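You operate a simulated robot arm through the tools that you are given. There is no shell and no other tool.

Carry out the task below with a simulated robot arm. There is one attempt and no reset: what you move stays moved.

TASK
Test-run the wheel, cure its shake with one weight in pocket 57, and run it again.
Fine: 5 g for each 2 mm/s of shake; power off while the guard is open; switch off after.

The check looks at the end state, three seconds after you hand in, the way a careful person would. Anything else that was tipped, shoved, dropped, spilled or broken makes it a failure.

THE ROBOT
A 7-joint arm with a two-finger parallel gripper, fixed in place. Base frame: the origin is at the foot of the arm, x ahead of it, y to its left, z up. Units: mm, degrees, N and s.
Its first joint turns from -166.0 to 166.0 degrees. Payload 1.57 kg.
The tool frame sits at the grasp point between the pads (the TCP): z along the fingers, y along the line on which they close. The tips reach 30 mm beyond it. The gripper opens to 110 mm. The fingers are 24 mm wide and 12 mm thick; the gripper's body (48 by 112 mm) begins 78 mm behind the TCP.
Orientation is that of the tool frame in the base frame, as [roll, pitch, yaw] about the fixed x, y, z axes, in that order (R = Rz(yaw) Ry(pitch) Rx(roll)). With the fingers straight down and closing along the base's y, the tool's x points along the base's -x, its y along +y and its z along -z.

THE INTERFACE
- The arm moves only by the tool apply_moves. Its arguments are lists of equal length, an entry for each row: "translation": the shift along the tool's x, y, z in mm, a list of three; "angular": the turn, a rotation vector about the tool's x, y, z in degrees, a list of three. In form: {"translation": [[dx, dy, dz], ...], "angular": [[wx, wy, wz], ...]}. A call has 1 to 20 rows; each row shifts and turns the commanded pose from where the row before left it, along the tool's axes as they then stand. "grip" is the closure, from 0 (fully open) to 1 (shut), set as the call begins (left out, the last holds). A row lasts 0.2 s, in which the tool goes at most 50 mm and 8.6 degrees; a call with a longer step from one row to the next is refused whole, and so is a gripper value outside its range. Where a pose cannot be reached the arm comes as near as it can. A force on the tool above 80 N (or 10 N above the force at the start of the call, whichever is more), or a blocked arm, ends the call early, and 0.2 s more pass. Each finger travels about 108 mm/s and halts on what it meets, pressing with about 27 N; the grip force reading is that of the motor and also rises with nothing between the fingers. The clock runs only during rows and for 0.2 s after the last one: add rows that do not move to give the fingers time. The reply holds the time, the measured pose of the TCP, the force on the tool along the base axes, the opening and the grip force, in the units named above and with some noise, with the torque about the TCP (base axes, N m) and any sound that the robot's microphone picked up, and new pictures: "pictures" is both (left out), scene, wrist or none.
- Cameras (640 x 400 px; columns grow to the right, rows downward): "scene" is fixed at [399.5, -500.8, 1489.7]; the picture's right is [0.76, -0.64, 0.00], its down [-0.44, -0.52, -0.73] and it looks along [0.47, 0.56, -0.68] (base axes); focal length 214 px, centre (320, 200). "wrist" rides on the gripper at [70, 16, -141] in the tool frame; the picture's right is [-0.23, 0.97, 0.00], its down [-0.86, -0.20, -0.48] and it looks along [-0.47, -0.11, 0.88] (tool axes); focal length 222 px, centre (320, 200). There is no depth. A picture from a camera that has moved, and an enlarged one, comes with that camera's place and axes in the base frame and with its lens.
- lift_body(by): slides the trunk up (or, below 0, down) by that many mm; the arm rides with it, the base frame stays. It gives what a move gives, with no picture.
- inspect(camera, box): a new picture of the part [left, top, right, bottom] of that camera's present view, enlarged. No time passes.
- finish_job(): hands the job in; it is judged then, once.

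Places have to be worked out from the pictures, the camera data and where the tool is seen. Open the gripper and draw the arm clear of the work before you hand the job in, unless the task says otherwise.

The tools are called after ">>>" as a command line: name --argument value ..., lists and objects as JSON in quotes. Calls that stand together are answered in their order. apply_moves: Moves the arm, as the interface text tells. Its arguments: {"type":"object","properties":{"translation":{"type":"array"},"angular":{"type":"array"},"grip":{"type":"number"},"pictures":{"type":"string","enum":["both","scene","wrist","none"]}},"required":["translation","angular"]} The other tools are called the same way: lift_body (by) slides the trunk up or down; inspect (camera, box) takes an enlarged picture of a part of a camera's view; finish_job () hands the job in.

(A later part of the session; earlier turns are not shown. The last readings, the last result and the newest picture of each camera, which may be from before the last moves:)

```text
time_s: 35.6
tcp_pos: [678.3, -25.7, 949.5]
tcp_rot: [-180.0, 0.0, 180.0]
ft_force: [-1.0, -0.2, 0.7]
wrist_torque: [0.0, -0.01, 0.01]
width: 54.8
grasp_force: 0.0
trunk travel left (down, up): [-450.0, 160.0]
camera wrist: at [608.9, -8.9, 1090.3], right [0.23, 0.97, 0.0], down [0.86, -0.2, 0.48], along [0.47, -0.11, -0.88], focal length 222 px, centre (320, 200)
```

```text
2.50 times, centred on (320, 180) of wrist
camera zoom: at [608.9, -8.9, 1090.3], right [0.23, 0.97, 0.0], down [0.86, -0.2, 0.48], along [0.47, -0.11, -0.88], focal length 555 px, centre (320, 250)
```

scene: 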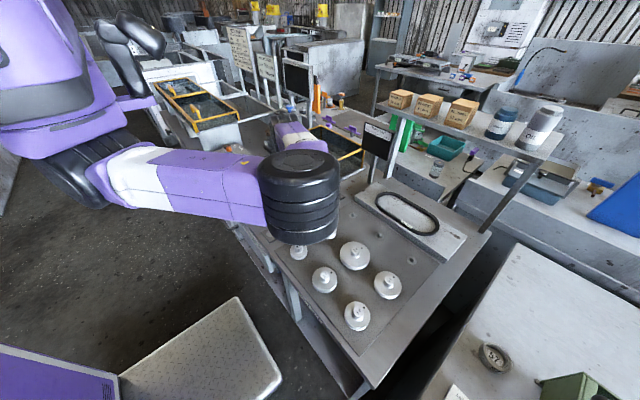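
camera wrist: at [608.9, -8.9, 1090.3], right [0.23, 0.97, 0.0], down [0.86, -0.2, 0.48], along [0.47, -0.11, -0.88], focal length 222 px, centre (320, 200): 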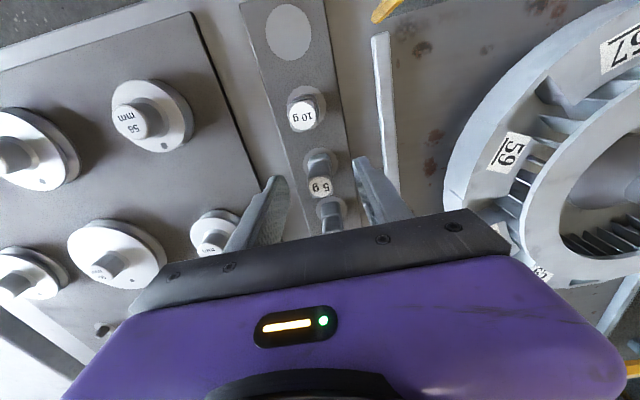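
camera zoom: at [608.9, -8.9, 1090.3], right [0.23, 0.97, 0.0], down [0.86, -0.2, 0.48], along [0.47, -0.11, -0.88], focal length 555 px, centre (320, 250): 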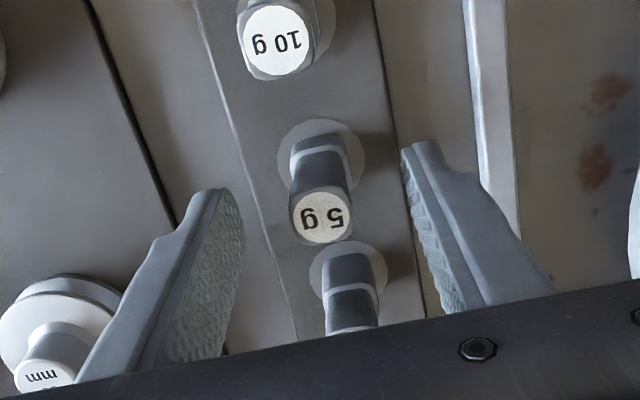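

Everything is centred; I close the fingers on the weight.

>>> apply_moves --translation '[[0, 0, 0], [0, 0, 0], [0, 0, 0]]' --angular '[[0, 0, 0], [0, 0, 0], [0, 0, 0]]' --grip 1 --pictures "wrist"

>>> inspect --camera "wrist" --box '[220, 100, 420, 260]'

```text
time_s: 36.4
tcp_pos: [678.4, -24.8, 949.0]
tcp_rot: [-180.0, 0.1, -180.0]
ft_force: [0.5, 0.8, 0.3]
wrist_torque: [0.0, 0.0, -0.03]
width: 17.1
grasp_force: 26.8
trunk travel left (down, up): [-450.0, 160.0]
camera wrist: at [609.0, -8.9, 1090.5], right [0.23, 0.97, 0.0], down [0.86, -0.2, 0.48], along [0.47, -0.11, -0.88], focal length 222 px, centre (320, 200)
```

wrist: 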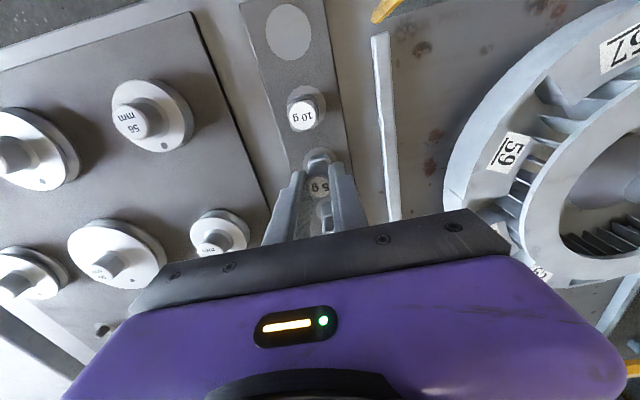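

```text
2.50 times, centred on (320, 180) of wrist
camera zoom: at [609.0, -8.9, 1090.5], right [0.23, 0.97, 0.0], down [0.86, -0.2, 0.48], along [0.47, -0.11, -0.88], focal length 555 px, centre (320, 250)
```

zoom: 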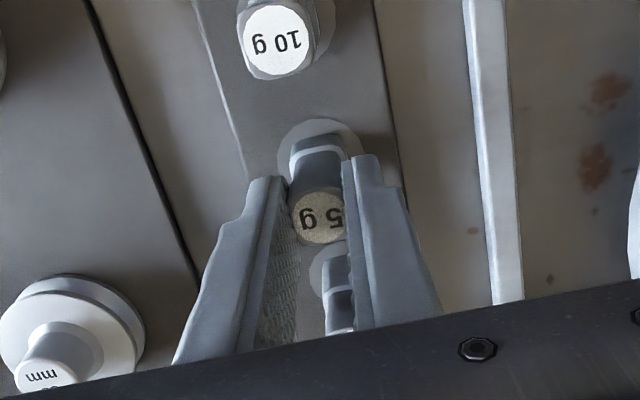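

The weight is held (width 17 mm, 27 N). I lift straight up and carry it to a spot behind pocket 57 to take a refined view of the pocket.

>>> apply_moves --translation '[[0, 0, -30], [0, 0, -40], [0, 0, -40], [-5, 45, 0], [-5, 45, 0], [-5, 45, 0], [-5, 45, 0], [0, 35, 0], [0, 0, 0]]' --angular '[[0, 0, 0], [0, 0, 0], [0, 0, 0], [0, 0, 0], [0, 0, 0], [0, 0, 0], [0, 0, 0], [0, 0, 0], [0, 0, 0]]'

>>> inspect --camera "wrist" --box '[210, 40, 370, 150]'

>>> inspect --camera "scene" --box '[240, 140, 330, 210]'

>>> inspect --camera "scene" --box '[270, 185, 350, 235]'

```text
time_s: 38.4
tcp_pos: [697.2, 189.7, 1060.5]
tcp_rot: [-179.9, 0.1, 180.0]
ft_force: [-0.2, -0.4, 0.1]
wrist_torque: [0.0, 0.01, -0.02]
width: 17.1
grasp_force: 27.2
trunk travel left (down, up): [-450.0, 160.0]
camera wrist: at [628.6, 206.7, 1200.8], right [0.23, 0.97, 0.0], down [0.86, -0.2, 0.48], along [0.47, -0.11, -0.88], focal length 222 px, centre (320, 200)
```

scene: 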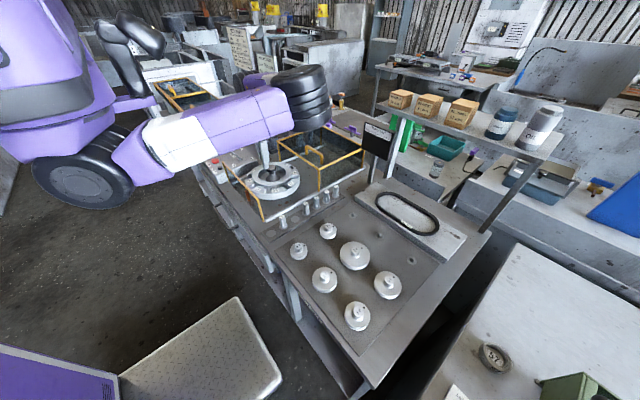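
wrist: 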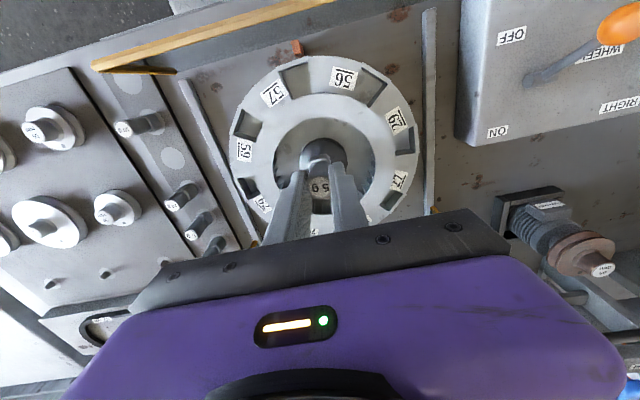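

```text
3.64 times, centred on (290, 95) of wrist
camera zoom: at [628.6, 206.7, 1200.8], right [0.23, 0.97, 0.0], down [0.86, -0.2, 0.48], along [0.47, -0.11, -0.88], focal length 808 px, centre (429, 582)
```

zoom: 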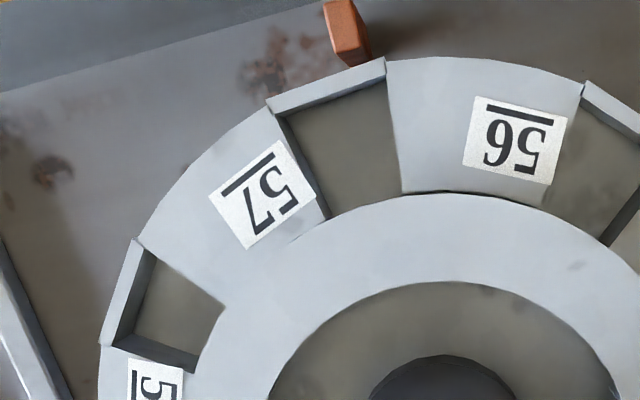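

```text
5.71 times, centred on (285, 175) of scene
camera zoom: at [399.5, -500.8, 1489.7], right [0.76, -0.64, 0.0], down [-0.44, -0.52, -0.73], along [0.47, 0.56, -0.68], focal length 1226 px, centre (520, 343)
```

zoom: 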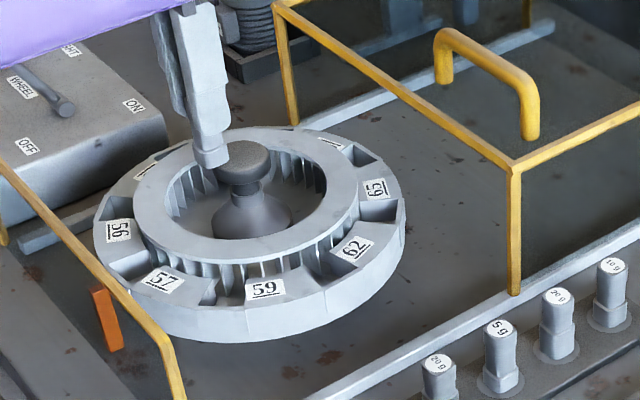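

```text
8.00 times, centred on (310, 210) of scene
camera zoom: at [399.5, -500.8, 1489.7], right [0.76, -0.64, 0.0], down [-0.44, -0.52, -0.73], along [0.47, 0.56, -0.68], focal length 1716 px, centre (400, 120)
```

zoom: 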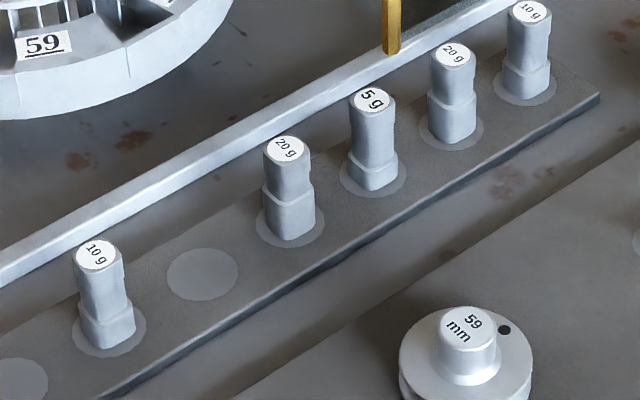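

The pocket spans about x 612–640 and y 170–197 (rim top z≈940); its centre is (626, 184), clear of the front beam at x≈585. I move over it and lower until the weight's foot is just above the rim.

>>> apply_moves --translation '[[36, -3, 0], [35, -3, 0], [0, 0, 25], [0, 0, 22], [0, 0, 0]]' --angular '[[0, 0, 0], [0, 0, 0], [0, 0, 0], [0, 0, 0], [0, 0, 0]]'

>>> inspect --camera "wrist" --box '[220, 100, 420, 240]'

>>> inspect --camera "scene" --box '[230, 150, 300, 210]'

```text
time_s: 39.6
tcp_pos: [626.4, 184.9, 1012.9]
tcp_rot: [179.9, 0.1, 180.0]
ft_force: [0.3, 0.3, -0.1]
wrist_torque: [0.01, 0.03, -0.02]
width: 17.1
grasp_force: 26.8
trunk travel left (down, up): [-450.0, 160.0]
camera wrist: at [557.2, 200.4, 1153.1], right [0.23, 0.97, 0.0], down [0.86, -0.2, 0.48], along [0.47, -0.11, -0.88], focal length 222 px, centre (320, 200)
```

scene: 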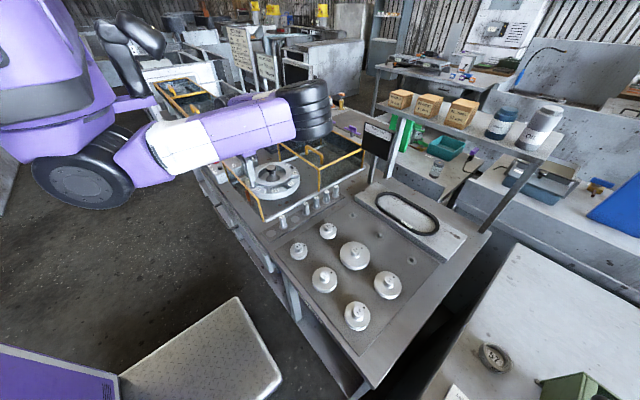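
wrist: 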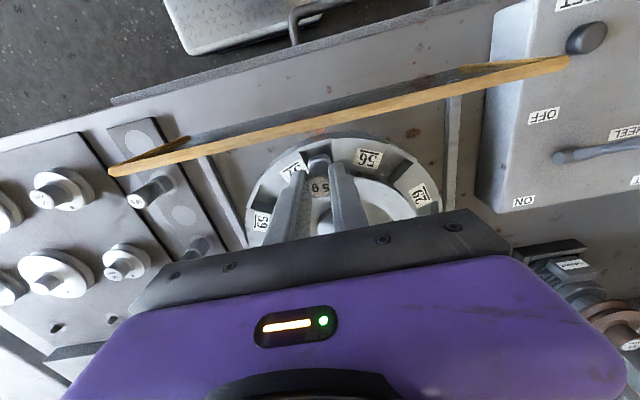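

```text
2.86 times, centred on (320, 170) of wrist
camera zoom: at [557.2, 200.4, 1153.1], right [0.23, 0.97, 0.0], down [0.86, -0.2, 0.48], along [0.47, -0.11, -0.88], focal length 635 px, centre (320, 286)
```

zoom: 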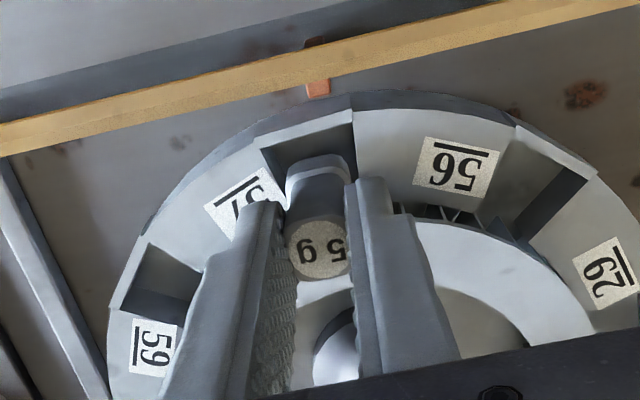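

```text
6.67 times, centred on (265, 180) of scene
camera zoom: at [399.5, -500.8, 1489.7], right [0.76, -0.64, 0.0], down [-0.44, -0.52, -0.73], along [0.47, 0.56, -0.68], focal length 1430 px, centre (687, 333)
```

zoom: 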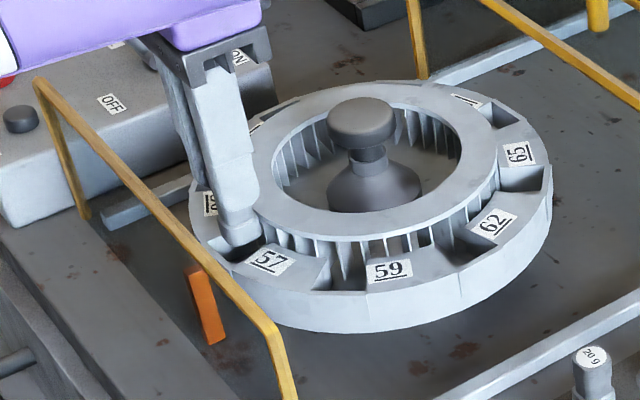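

The weight's foot lines up with the pocket. I correct about 1 mm in y and lower 25 mm so the foot enters the pocket, checking force.

>>> apply_moves --translation '[[-0.6, -1.0, 0], [0, 0, 10], [0, 0, 10], [0, 0, 5], [0, 0, 0]]' --angular '[[0, 0, 0], [0, 0, 0], [0, 0, 0], [0, 0, 0], [0, 0, 0]]'

>>> inspect --camera "wrist" --box '[220, 100, 420, 240]'

>>> inspect --camera "scene" --box '[230, 150, 300, 210]'

```text
time_s: 40.8
tcp_pos: [628.4, 182.5, 988.2]
tcp_rot: [-179.9, 0.0, 179.9]
ft_force: [-0.5, -0.3, 0.6]
wrist_torque: [-0.01, 0.03, 0.0]
width: 17.1
grasp_force: 27.2
trunk travel left (down, up): [-450.0, 160.0]
camera wrist: at [558.5, 199.2, 1128.4], right [0.23, 0.97, 0.0], down [0.86, -0.2, 0.48], along [0.47, -0.11, -0.88], focal length 222 px, centre (320, 200)
```

scene: 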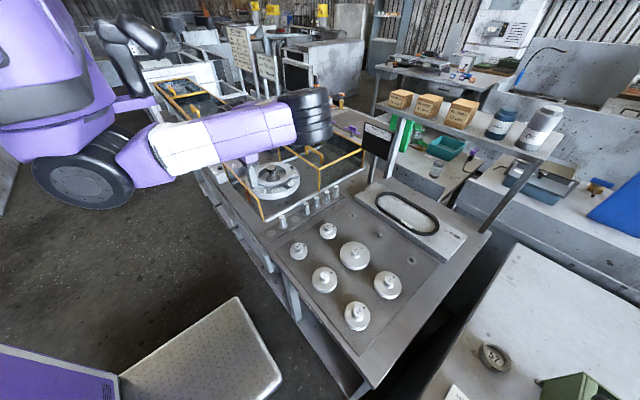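
wrist: 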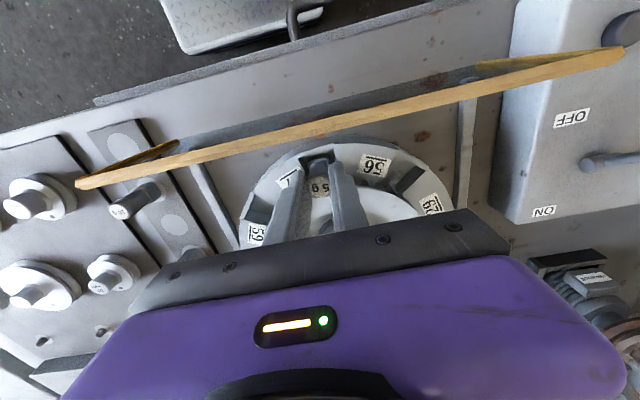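

```text
2.86 times, centred on (320, 170) of wrist
camera zoom: at [558.5, 199.2, 1128.4], right [0.23, 0.97, 0.0], down [0.86, -0.2, 0.48], along [0.47, -0.11, -0.88], focal length 635 px, centre (320, 286)
```

zoom: 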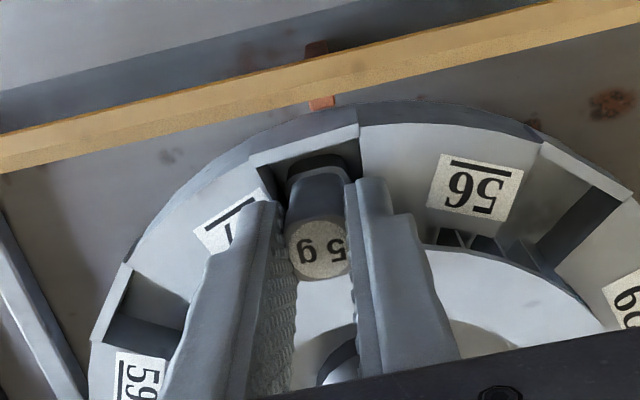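

```text
6.67 times, centred on (265, 180) of scene
camera zoom: at [399.5, -500.8, 1489.7], right [0.76, -0.64, 0.0], down [-0.44, -0.52, -0.73], along [0.47, 0.56, -0.68], focal length 1430 px, centre (687, 333)
```

zoom: 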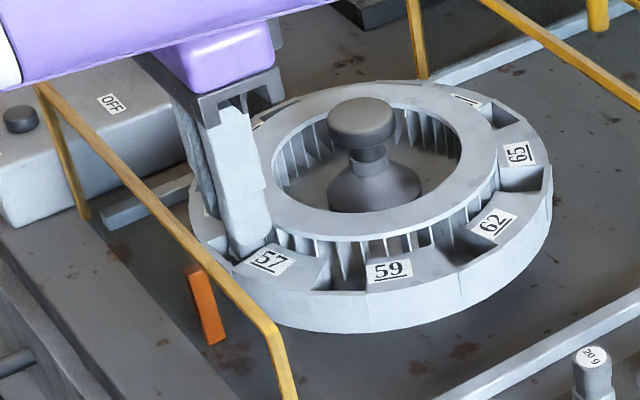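

The foot is inside the pocket with no side force. I lower further in small steps toward the floor, keeping the tips above the rim.

>>> apply_moves --translation '[[0, 0, 4], [0, 0, 4], [0, 0, 3], [0, 0, 2], [0, 0, 0]]' --angular '[[0, 0, 0], [0, 0, 0], [0, 0, 0], [0, 0, 0], [0, 0, 0]]'

>>> inspect --camera "wrist" --box '[220, 100, 420, 240]'

>>> inspect --camera "scene" --box '[240, 165, 280, 195]'

```text
time_s: 42.0
tcp_pos: [627.9, 182.1, 976.1]
tcp_rot: [179.8, 0.1, 180.0]
ft_force: [0.8, -1.3, 32.1]
wrist_torque: [-0.19, -0.1, -0.11]
width: 17.9
grasp_force: 26.7
trunk travel left (down, up): [-450.0, 160.0]
camera wrist: at [558.3, 198.9, 1115.8], right [0.23, 0.97, 0.0], down [0.85, -0.2, 0.48], along [0.47, -0.11, -0.88], focal length 222 px, centre (320, 200)
```

scene: 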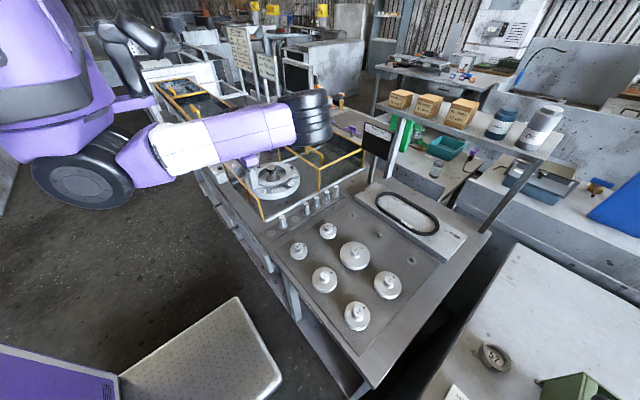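
wrist: 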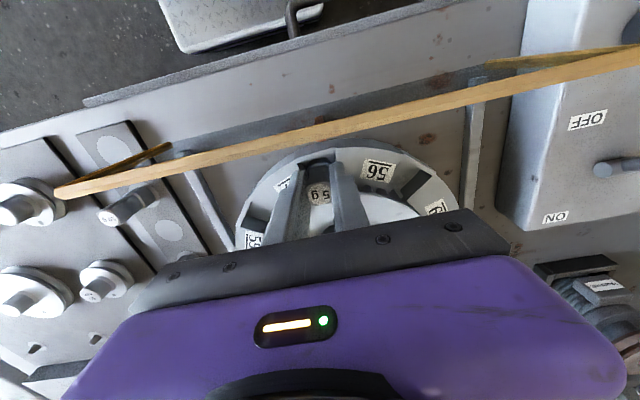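

```text
2.86 times, centred on (320, 170) of wrist
camera zoom: at [558.3, 198.9, 1115.8], right [0.23, 0.97, 0.0], down [0.85, -0.2, 0.48], along [0.47, -0.11, -0.88], focal length 635 px, centre (320, 286)
```

zoom: 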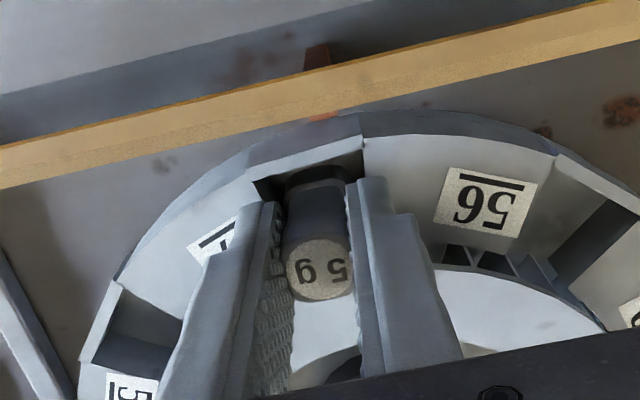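

```text
13.33 times, centred on (260, 180) of scene
camera zoom: at [399.5, -500.8, 1489.7], right [0.76, -0.64, 0.0], down [-0.44, -0.52, -0.73], along [0.47, 0.56, -0.68], focal length 2860 px, centre (1120, 467)
```

zoom: 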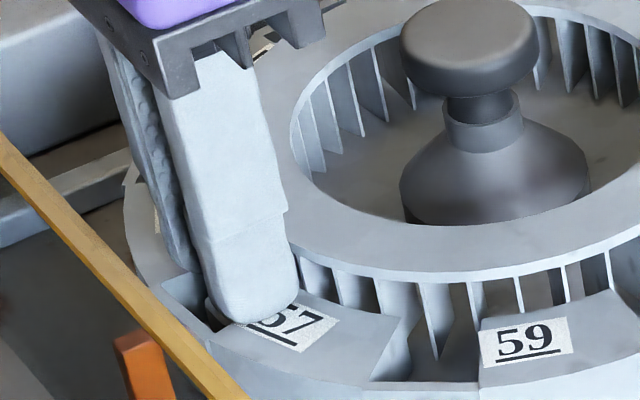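

Contact: 32 N upward, the weight stands on the pocket floor and has slid a little up in the grip. I ease up 1.5 mm and open the fingers modestly.

>>> apply_moves --translation '[[0, 0, -1.5], [0, 0, 0]]' --angular '[[0, 0, 0], [0, 0, 0]]' --pictures "none"

>>> apply_moves --translation '[[0, 0, 0], [0, 0, 0], [0, 0, 0]]' --angular '[[0, 0, 0], [0, 0, 0], [0, 0, 0]]' --grip 0.65

>>> inspect --camera "wrist" --box '[220, 100, 420, 240]'

>>> inspect --camera "scene" --box '[240, 165, 280, 195]'

```text
time_s: 42.6
tcp_pos: [628.0, 181.4, 974.6]
tcp_rot: [-180.0, 0.0, 180.0]
ft_force: [3.5, -0.5, 10.2]
wrist_torque: [-0.04, -0.16, 0.0]
width: 17.7
grasp_force: 27.2
trunk travel left (down, up): [-450.0, 160.0]
```

```text
time_s: 43.4
tcp_pos: [627.1, 183.4, 975.4]
tcp_rot: [-179.9, -0.1, 180.0]
ft_force: [-0.4, 0.4, 0.1]
wrist_torque: [0.01, 0.0, 0.0]
width: 38.6
grasp_force: 0.1
trunk travel left (down, up): [-450.0, 160.0]
camera wrist: at [558.2, 199.1, 1116.3], right [0.23, 0.97, 0.0], down [0.86, -0.2, 0.48], along [0.46, -0.11, -0.88], focal length 222 px, centre (320, 200)
```

scene: 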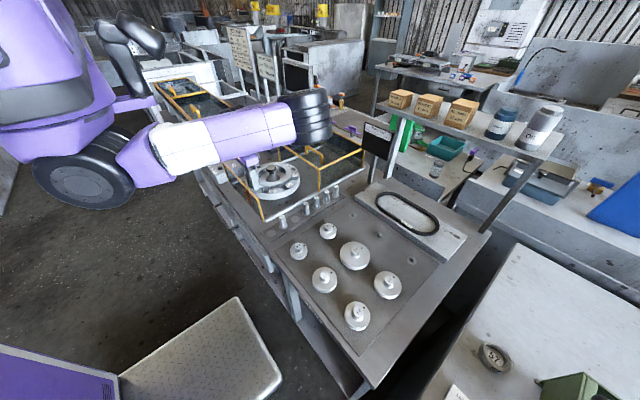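
wrist: 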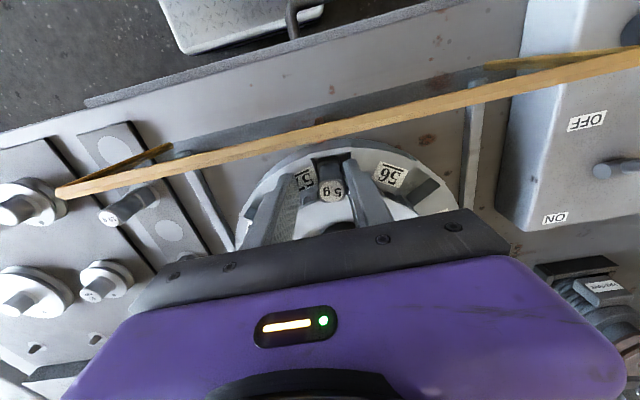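

```text
2.86 times, centred on (320, 170) of wrist
camera zoom: at [558.2, 199.1, 1116.3], right [0.23, 0.97, 0.0], down [0.86, -0.2, 0.48], along [0.46, -0.11, -0.88], focal length 635 px, centre (320, 286)
```

zoom: 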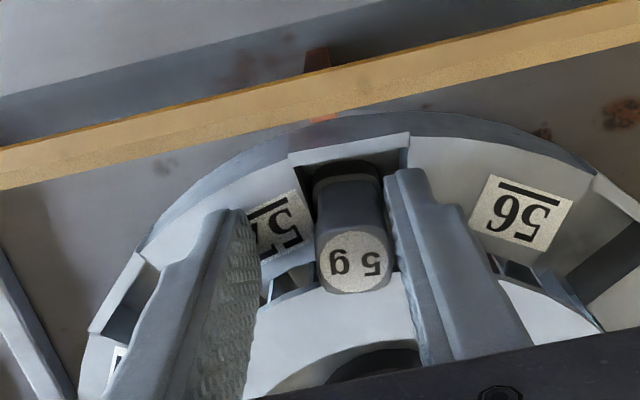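

```text
13.33 times, centred on (260, 180) of scene
camera zoom: at [399.5, -500.8, 1489.7], right [0.76, -0.64, 0.0], down [-0.44, -0.52, -0.73], along [0.47, 0.56, -0.68], focal length 2860 px, centre (1120, 467)
```

zoom: 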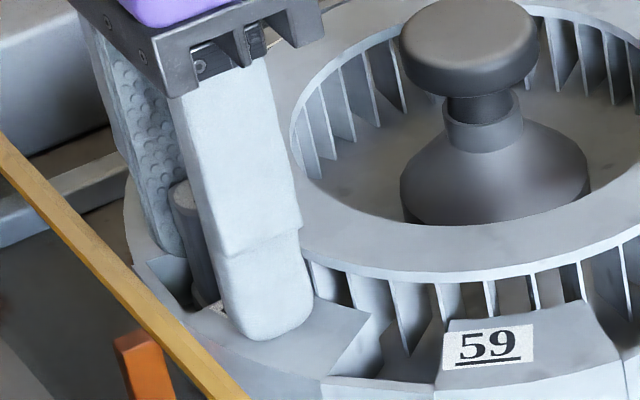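

The weight stands upright in pocket 57 and is free, though the wheel turned a few degrees and the +y finger is close to it. I open further and lift straight up slowly.

>>> apply_moves --translation '[[0, 0, 0], [0, 0, 0], [0, 0, 0]]' --angular '[[0, 0, 0], [0, 0, 0], [0, 0, 0]]' --grip 0.5 --pictures "wrist"

>>> inspect --camera "wrist" --box '[220, 100, 420, 240]'

```text
time_s: 44.2
tcp_pos: [629.3, 183.0, 975.0]
tcp_rot: [-180.0, -0.1, 179.9]
ft_force: [0.3, 0.5, 0.0]
wrist_torque: [0.01, 0.0, -0.01]
width: 54.9
grasp_force: 0.0
trunk travel left (down, up): [-450.0, 160.0]
camera wrist: at [558.6, 199.1, 1116.5], right [0.23, 0.97, 0.0], down [0.86, -0.2, 0.48], along [0.47, -0.11, -0.88], focal length 222 px, centre (320, 200)
```

wrist: 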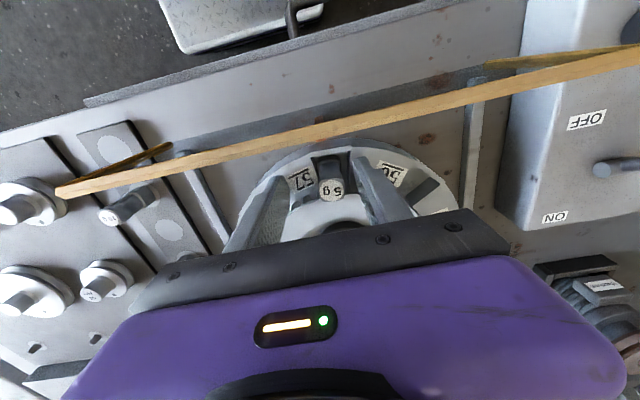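

```text
2.86 times, centred on (320, 170) of wrist
camera zoom: at [558.6, 199.1, 1116.5], right [0.23, 0.97, 0.0], down [0.86, -0.2, 0.48], along [0.47, -0.11, -0.88], focal length 635 px, centre (320, 286)
```

zoom: 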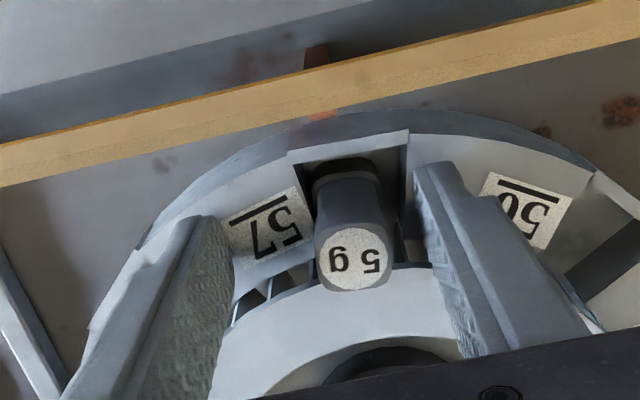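

The weight stands freely in pocket 57, right beside the "57" label. I lift the gripper straight up and look again.

>>> apply_moves --translation '[[0, 0, -10], [0, 0, -25], [0, 0, -40], [0, 0, -45], [-40, 0, 0], [-25, 0, 0], [0, 0, 0]]' --angular '[[0, 0, 0], [0, 0, 0], [0, 0, 0], [0, 0, 0], [0, 0, 0], [0, 0, 0], [0, 0, 0]]'

>>> inspect --camera "wrist" --box '[210, 40, 390, 170]'

>>> inspect --camera "scene" --box '[235, 155, 305, 205]'

```text
time_s: 45.8
tcp_pos: [693.2, 182.1, 1096.0]
tcp_rot: [-179.9, 0.0, -179.9]
ft_force: [0.5, -0.7, 0.3]
wrist_torque: [0.0, 0.01, 0.02]
width: 55.0
grasp_force: 0.1
trunk travel left (down, up): [-450.0, 160.0]
camera wrist: at [624.1, 199.4, 1236.7], right [0.23, 0.97, 0.0], down [0.86, -0.2, 0.48], along [0.47, -0.11, -0.88], focal length 222 px, centre (320, 200)
```

scene: 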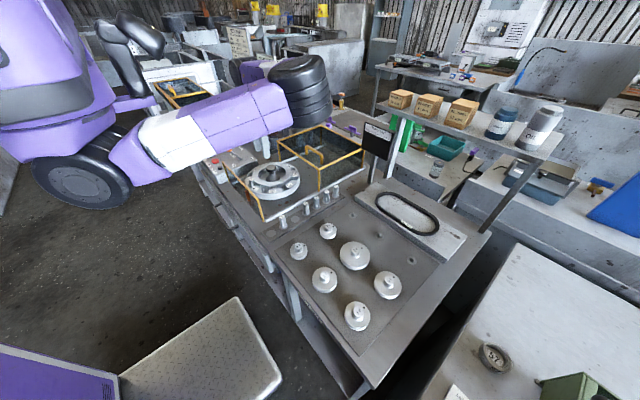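
wrist: 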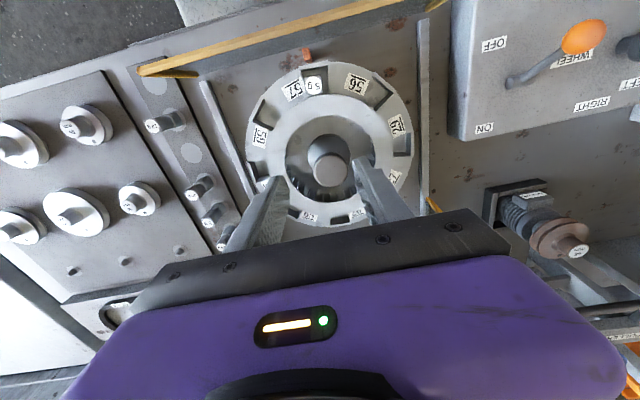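

```text
3.08 times, centred on (300, 105) of wrist
camera zoom: at [624.1, 199.4, 1236.7], right [0.23, 0.97, 0.0], down [0.86, -0.2, 0.48], along [0.47, -0.11, -0.88], focal length 684 px, centre (382, 492)
```

zoom: 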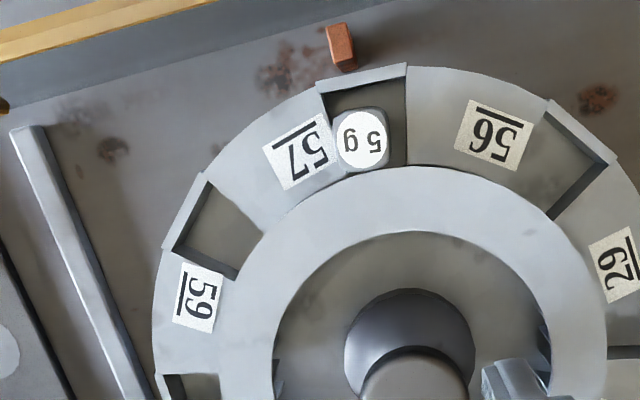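

```text
8.00 times, centred on (270, 180) of scene
camera zoom: at [399.5, -500.8, 1489.7], right [0.76, -0.64, 0.0], down [-0.44, -0.52, -0.73], along [0.47, 0.56, -0.68], focal length 1716 px, centre (720, 360)
```

zoom: 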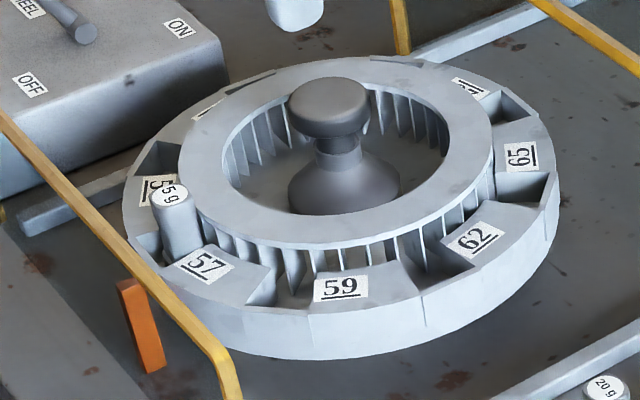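

The 5 g weight stands in pocket 57. I zoom in on it and the empty neighbour pocket to judge whether it is properly seated on the floor.

>>> inspect --camera "wrist" --box '[245, 85, 295, 130]'

>>> inspect --camera "wrist" --box '[285, 55, 345, 100]'

>>> inspect --camera "scene" --box '[242, 168, 272, 190]'

>>> inspect --camera "scene" --box '[285, 170, 310, 195]'

```text
8.89 times, centred on (270, 108) of wrist
camera zoom: at [624.1, 199.4, 1236.7], right [0.23, 0.97, 0.0], down [0.86, -0.2, 0.48], along [0.47, -0.11, -0.88], focal length 1974 px, centre (764, 1022)
```

zoom: 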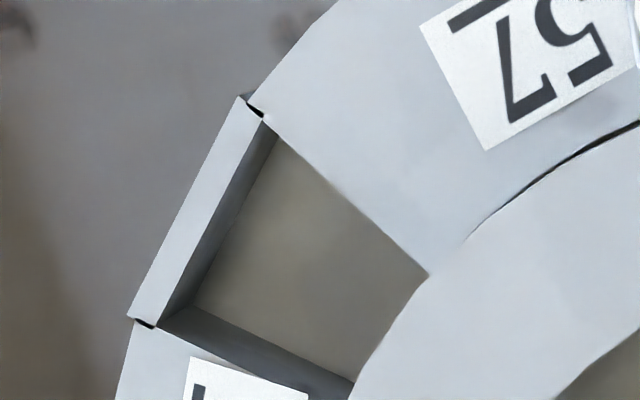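

```text
8.89 times, centred on (315, 78) of wrist
camera zoom: at [624.1, 199.4, 1236.7], right [0.23, 0.97, 0.0], down [0.86, -0.2, 0.48], along [0.47, -0.11, -0.88], focal length 1974 px, centre (364, 1289)
```

zoom: 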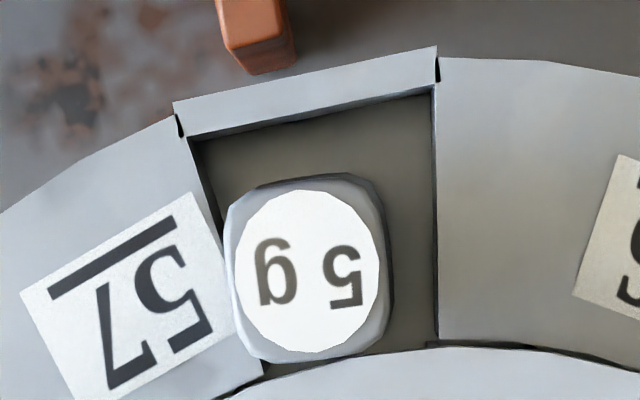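

```text
16.00 times, centred on (257, 179) of scene
camera zoom: at [399.5, -500.8, 1489.7], right [0.76, -0.64, 0.0], down [-0.44, -0.52, -0.73], along [0.47, 0.56, -0.68], focal length 3432 px, centre (1328, 536)
```

zoom: 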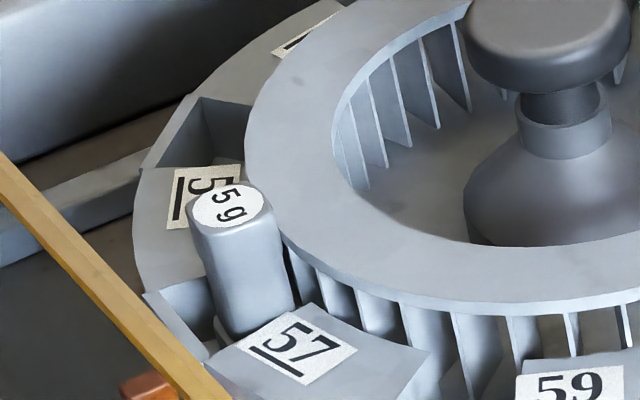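

```text
16.00 times, centred on (298, 182) of scene
camera zoom: at [399.5, -500.8, 1489.7], right [0.76, -0.64, 0.0], down [-0.44, -0.52, -0.73], along [0.47, 0.56, -0.68], focal length 3432 px, centre (680, 480)
```

zoom: 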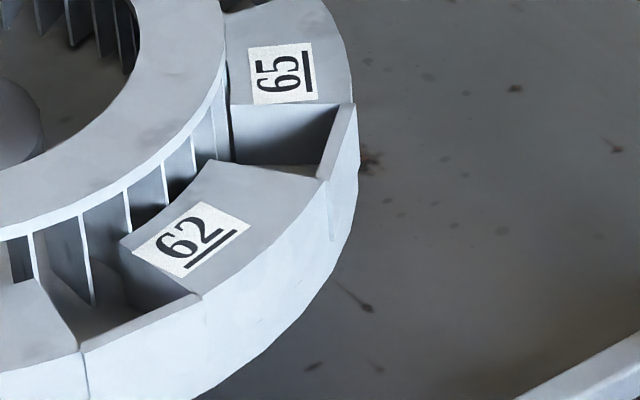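

The pocket floor is only about 16 mm down, so the weight is fully seated and vertical. Next I close the guard: fingers shut, move behind the handle bar (x≈912, y≈113) and lower.

>>> apply_moves --translation '[[-44, -14, 0], [-44, -14, 0], [-44, -14, 0], [-44, -14, 0], [-43, -13, 0], [0, 0, 28], [0, 0, 28], [0, 0, 0]]' --angular '[[0, 0, 0], [0, 0, 0], [0, 0, 0], [0, 0, 0], [0, 0, 0], [0, 0, 0], [0, 0, 0], [0, 0, 0]]' --grip 1

>>> inspect --camera "wrist" --box '[170, 40, 470, 240]'

>>> inspect --camera "scene" --box '[270, 110, 370, 190]'

```text
time_s: 47.6
tcp_pos: [912.4, 113.5, 1039.7]
tcp_rot: [179.9, 0.0, -180.0]
ft_force: [0.0, 0.2, 0.6]
wrist_torque: [-0.02, 0.01, -0.03]
width: 0.1
grasp_force: 21.3
trunk travel left (down, up): [-450.0, 160.0]
camera wrist: at [842.6, 129.5, 1180.8], right [0.23, 0.97, 0.0], down [0.86, -0.2, 0.48], along [0.47, -0.11, -0.88], focal length 222 px, centre (320, 200)
```

scene: 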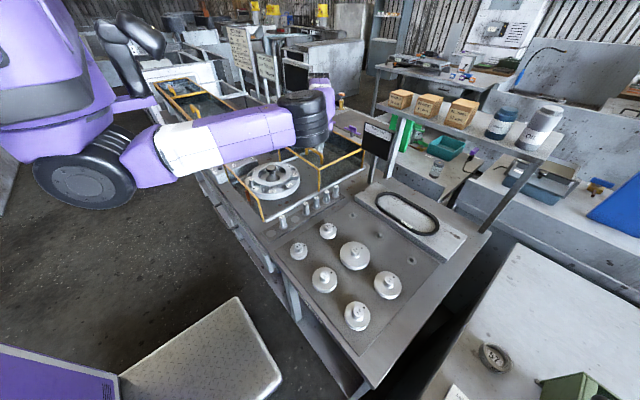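
wrist: 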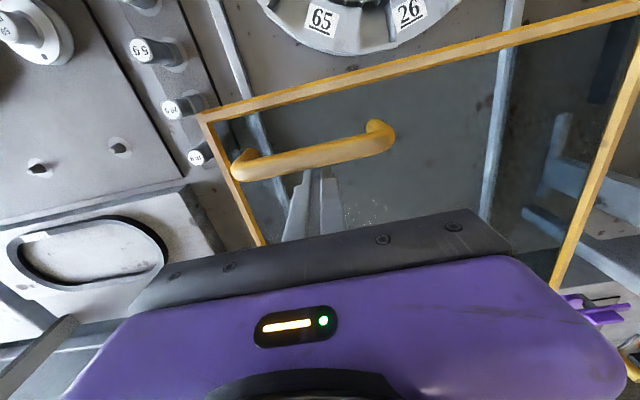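

```text
2.00 times, centred on (320, 140) of wrist
camera zoom: at [842.6, 129.5, 1180.8], right [0.23, 0.97, 0.0], down [0.86, -0.2, 0.48], along [0.47, -0.11, -0.88], focal length 444 px, centre (320, 320)
```

zoom: 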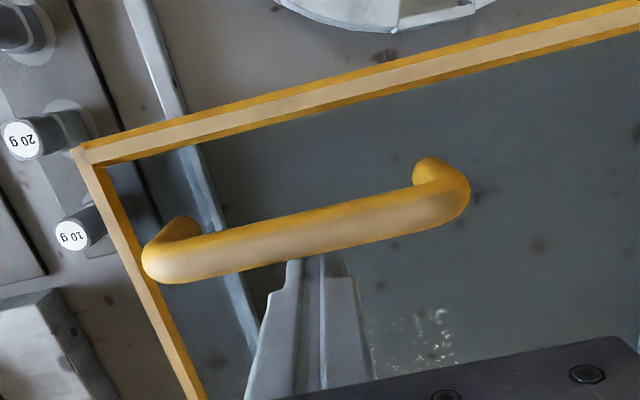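

```text
5.00 times, centred on (320, 150) of scene
camera zoom: at [399.5, -500.8, 1489.7], right [0.76, -0.64, 0.0], down [-0.44, -0.52, -0.73], along [0.47, 0.56, -0.68], focal length 1072 px, centre (320, 450)
```

zoom: 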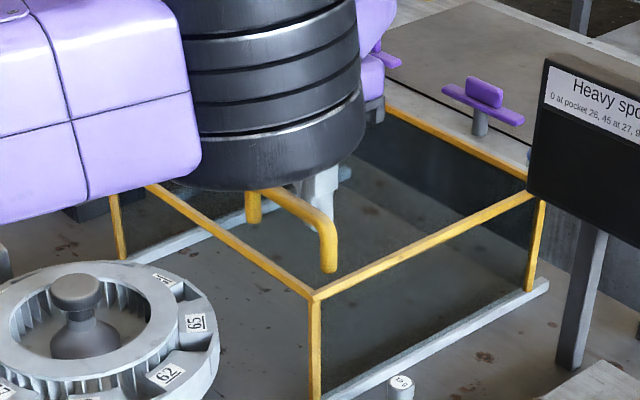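

The closed fingers are right behind the handle bar. I pull the guard forward (−x), first most of the way.

>>> apply_moves --translation '[[10, 0, 0], [14, 0, 0], [18, 0, 0], [18, 0, 0], [18, 0, 0], [18, 0, 0], [18, 0, 0], [18, 0, 0], [18, 0, 0], [18, 0, 0], [18, 0, 0], [14, 0, 0], [10, 0, 0], [0, 0, 0]]' --angular '[[0, 0, 0], [0, 0, 0], [0, 0, 0], [0, 0, 0], [0, 0, 0], [0, 0, 0], [0, 0, 0], [0, 0, 0], [0, 0, 0], [0, 0, 0], [0, 0, 0], [0, 0, 0], [0, 0, 0], [0, 0, 0]]'

>>> inspect --camera "wrist" --box '[120, 20, 520, 270]'

>>> inspect --camera "scene" --box '[230, 130, 350, 220]'

```text
time_s: 50.6
tcp_pos: [702.3, 114.0, 1040.2]
tcp_rot: [-180.0, 0.0, -180.0]
ft_force: [0.6, 0.1, 0.8]
wrist_torque: [0.0, 0.0, 0.02]
width: 0.2
grasp_force: 22.0
trunk travel left (down, up): [-450.0, 160.0]
camera wrist: at [632.4, 129.7, 1180.9], right [0.23, 0.97, 0.0], down [0.86, -0.2, 0.48], along [0.47, -0.11, -0.88], focal length 222 px, centre (320, 200)
```

scene: 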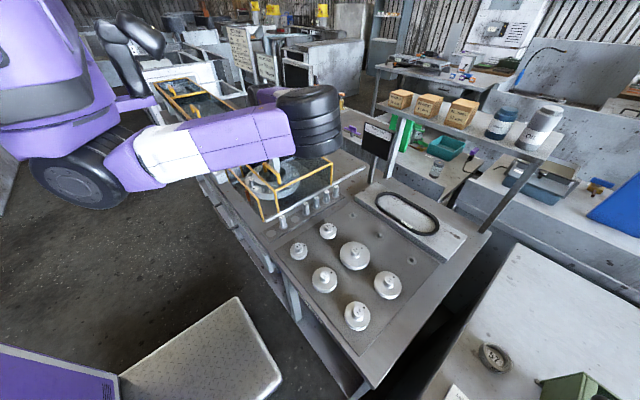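
wrist: 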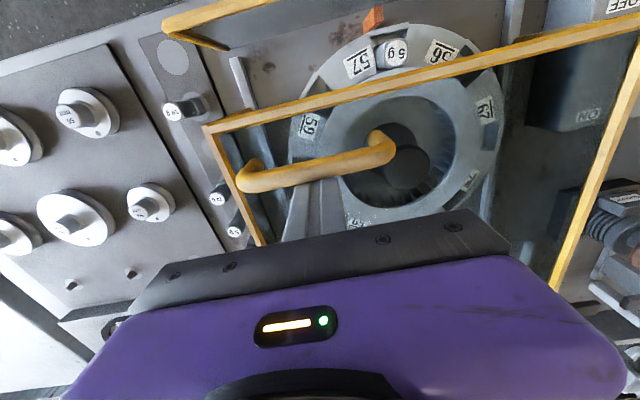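

```text
1.60 times, centred on (320, 145) of wrist
camera zoom: at [632.4, 129.7, 1180.9], right [0.23, 0.97, 0.0], down [0.86, -0.2, 0.48], along [0.47, -0.11, -0.88], focal length 355 px, centre (320, 288)
```

zoom: 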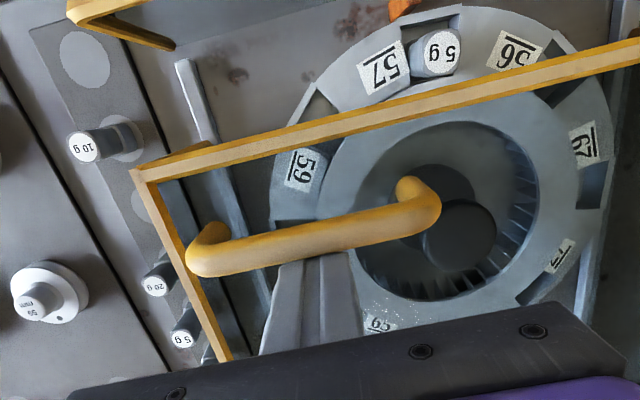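

```text
4.44 times, centred on (290, 175) of scene
camera zoom: at [399.5, -500.8, 1489.7], right [0.76, -0.64, 0.0], down [-0.44, -0.52, -0.73], along [0.47, 0.56, -0.68], focal length 953 px, centre (453, 311)
```

zoom: 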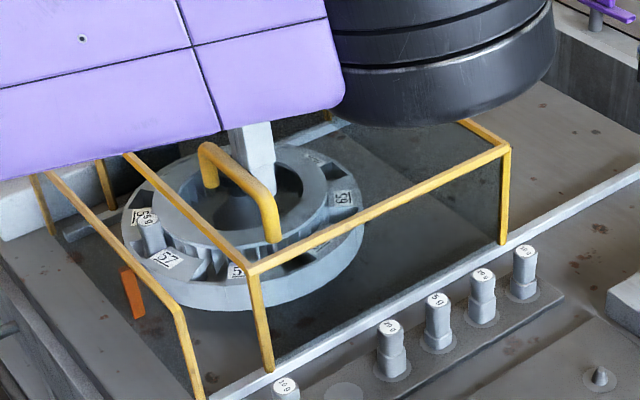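

The weight's top triangulates to z≈970, under the guard beam (bottom ≈988), so it will pass. I push the last ~55 mm slowly.

>>> apply_moves --translation '[[6, 0, 0], [7, 0, 0], [7, 0, 0], [7, 0, 0], [7, 0, 0], [7, 0, 0], [6, 0, 0], [4, 0, 0], [0, 0, 0]]' --angular '[[0, 0, 0], [0, 0, 0], [0, 0, 0], [0, 0, 0], [0, 0, 0], [0, 0, 0], [0, 0, 0], [0, 0, 0], [0, 0, 0]]'

>>> inspect --camera "wrist" --box '[120, 20, 520, 270]'

>>> inspect --camera "scene" --box '[225, 135, 305, 215]'

```text
time_s: 52.6
tcp_pos: [650.8, 113.7, 1039.6]
tcp_rot: [-180.0, 0.0, 180.0]
ft_force: [0.6, 0.5, -0.4]
wrist_torque: [-0.03, -0.01, -0.01]
width: 0.0
grasp_force: 21.0
trunk travel left (down, up): [-450.0, 160.0]
camera wrist: at [581.4, 129.9, 1180.8], right [0.23, 0.97, 0.0], down [0.86, -0.2, 0.48], along [0.47, -0.11, -0.88], focal length 222 px, centre (320, 200)
```

scene: 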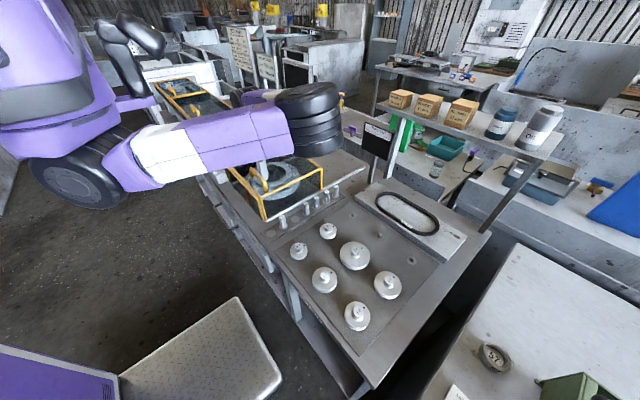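
wrist: 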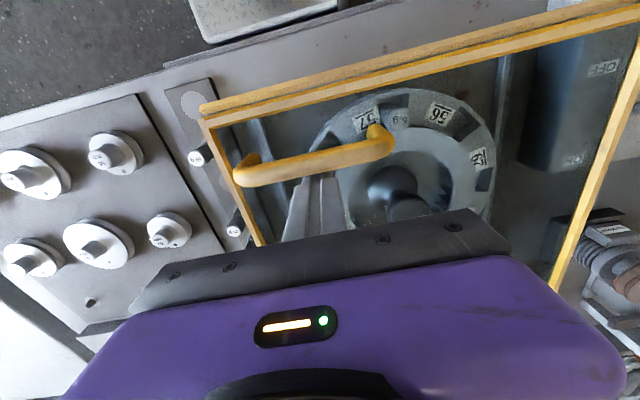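

```text
1.60 times, centred on (320, 145) of wrist
camera zoom: at [581.4, 129.9, 1180.8], right [0.23, 0.97, 0.0], down [0.86, -0.2, 0.48], along [0.47, -0.11, -0.88], focal length 355 px, centre (320, 288)
```

zoom: 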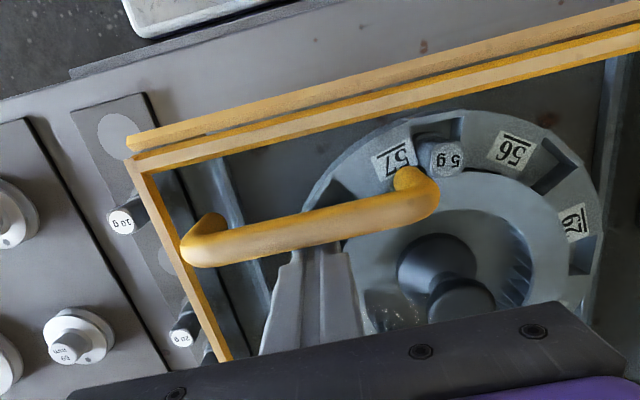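

```text
5.00 times, centred on (265, 175) of scene
camera zoom: at [399.5, -500.8, 1489.7], right [0.76, -0.64, 0.0], down [-0.44, -0.52, -0.73], along [0.47, 0.56, -0.68], focal length 1072 px, centre (595, 325)
```

zoom: 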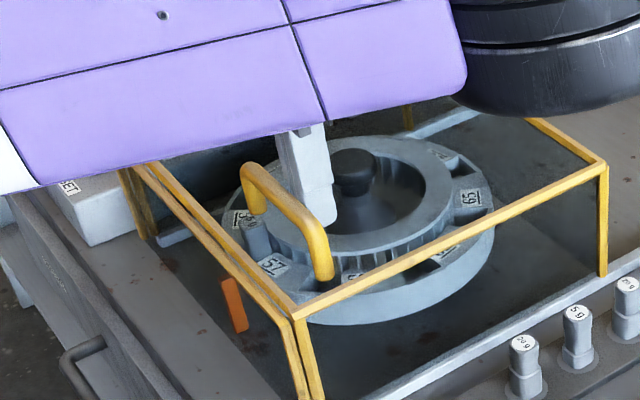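

Almost closed; a small gap remains at the front beam. I push on in 2–3 mm steps until it meets the stop.

>>> apply_moves --translation '[[3, 0, 0], [3, 0, 0], [2, 0, 0], [2, 0, 0], [0, 0, 0]]' --angular '[[0, 0, 0], [0, 0, 0], [0, 0, 0], [0, 0, 0], [0, 0, 0]]'

>>> inspect --camera "wrist" --box '[120, 20, 520, 270]'

```text
time_s: 53.8
tcp_pos: [644.2, 112.8, 1040.5]
tcp_rot: [-180.0, 0.3, 179.9]
ft_force: [28.3, -0.8, 1.5]
wrist_torque: [-0.02, 0.19, 0.05]
width: 0.0
grasp_force: 21.0
trunk travel left (down, up): [-450.0, 160.0]
camera wrist: at [573.9, 130.0, 1180.9], right [0.23, 0.97, 0.0], down [0.85, -0.2, 0.48], along [0.47, -0.11, -0.88], focal length 222 px, centre (320, 200)
```

scene: 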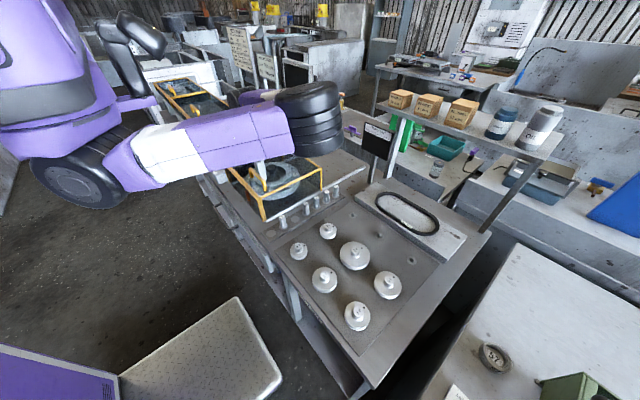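
wrist: 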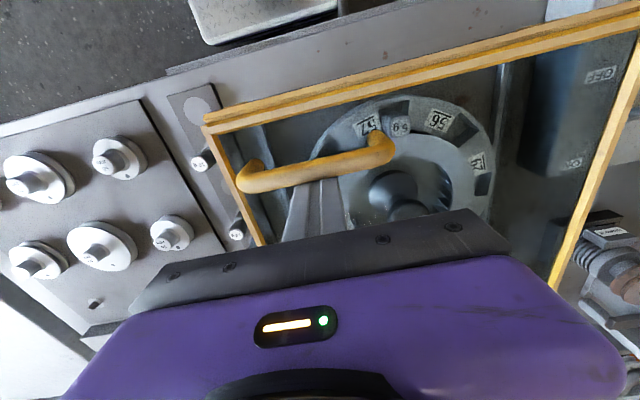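

```text
1.60 times, centred on (320, 145) of wrist
camera zoom: at [573.9, 130.0, 1180.9], right [0.23, 0.97, 0.0], down [0.85, -0.2, 0.48], along [0.47, -0.11, -0.88], focal length 355 px, centre (320, 288)
```

zoom: 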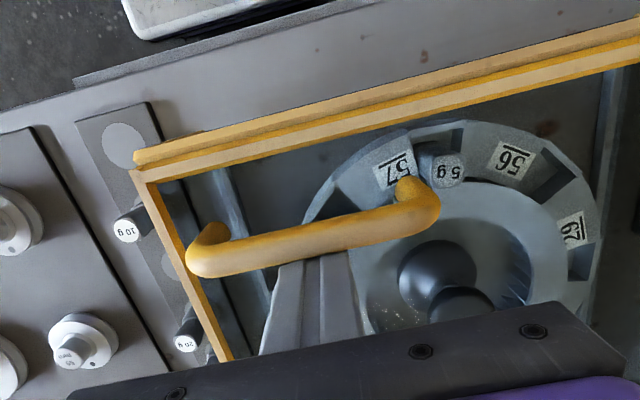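

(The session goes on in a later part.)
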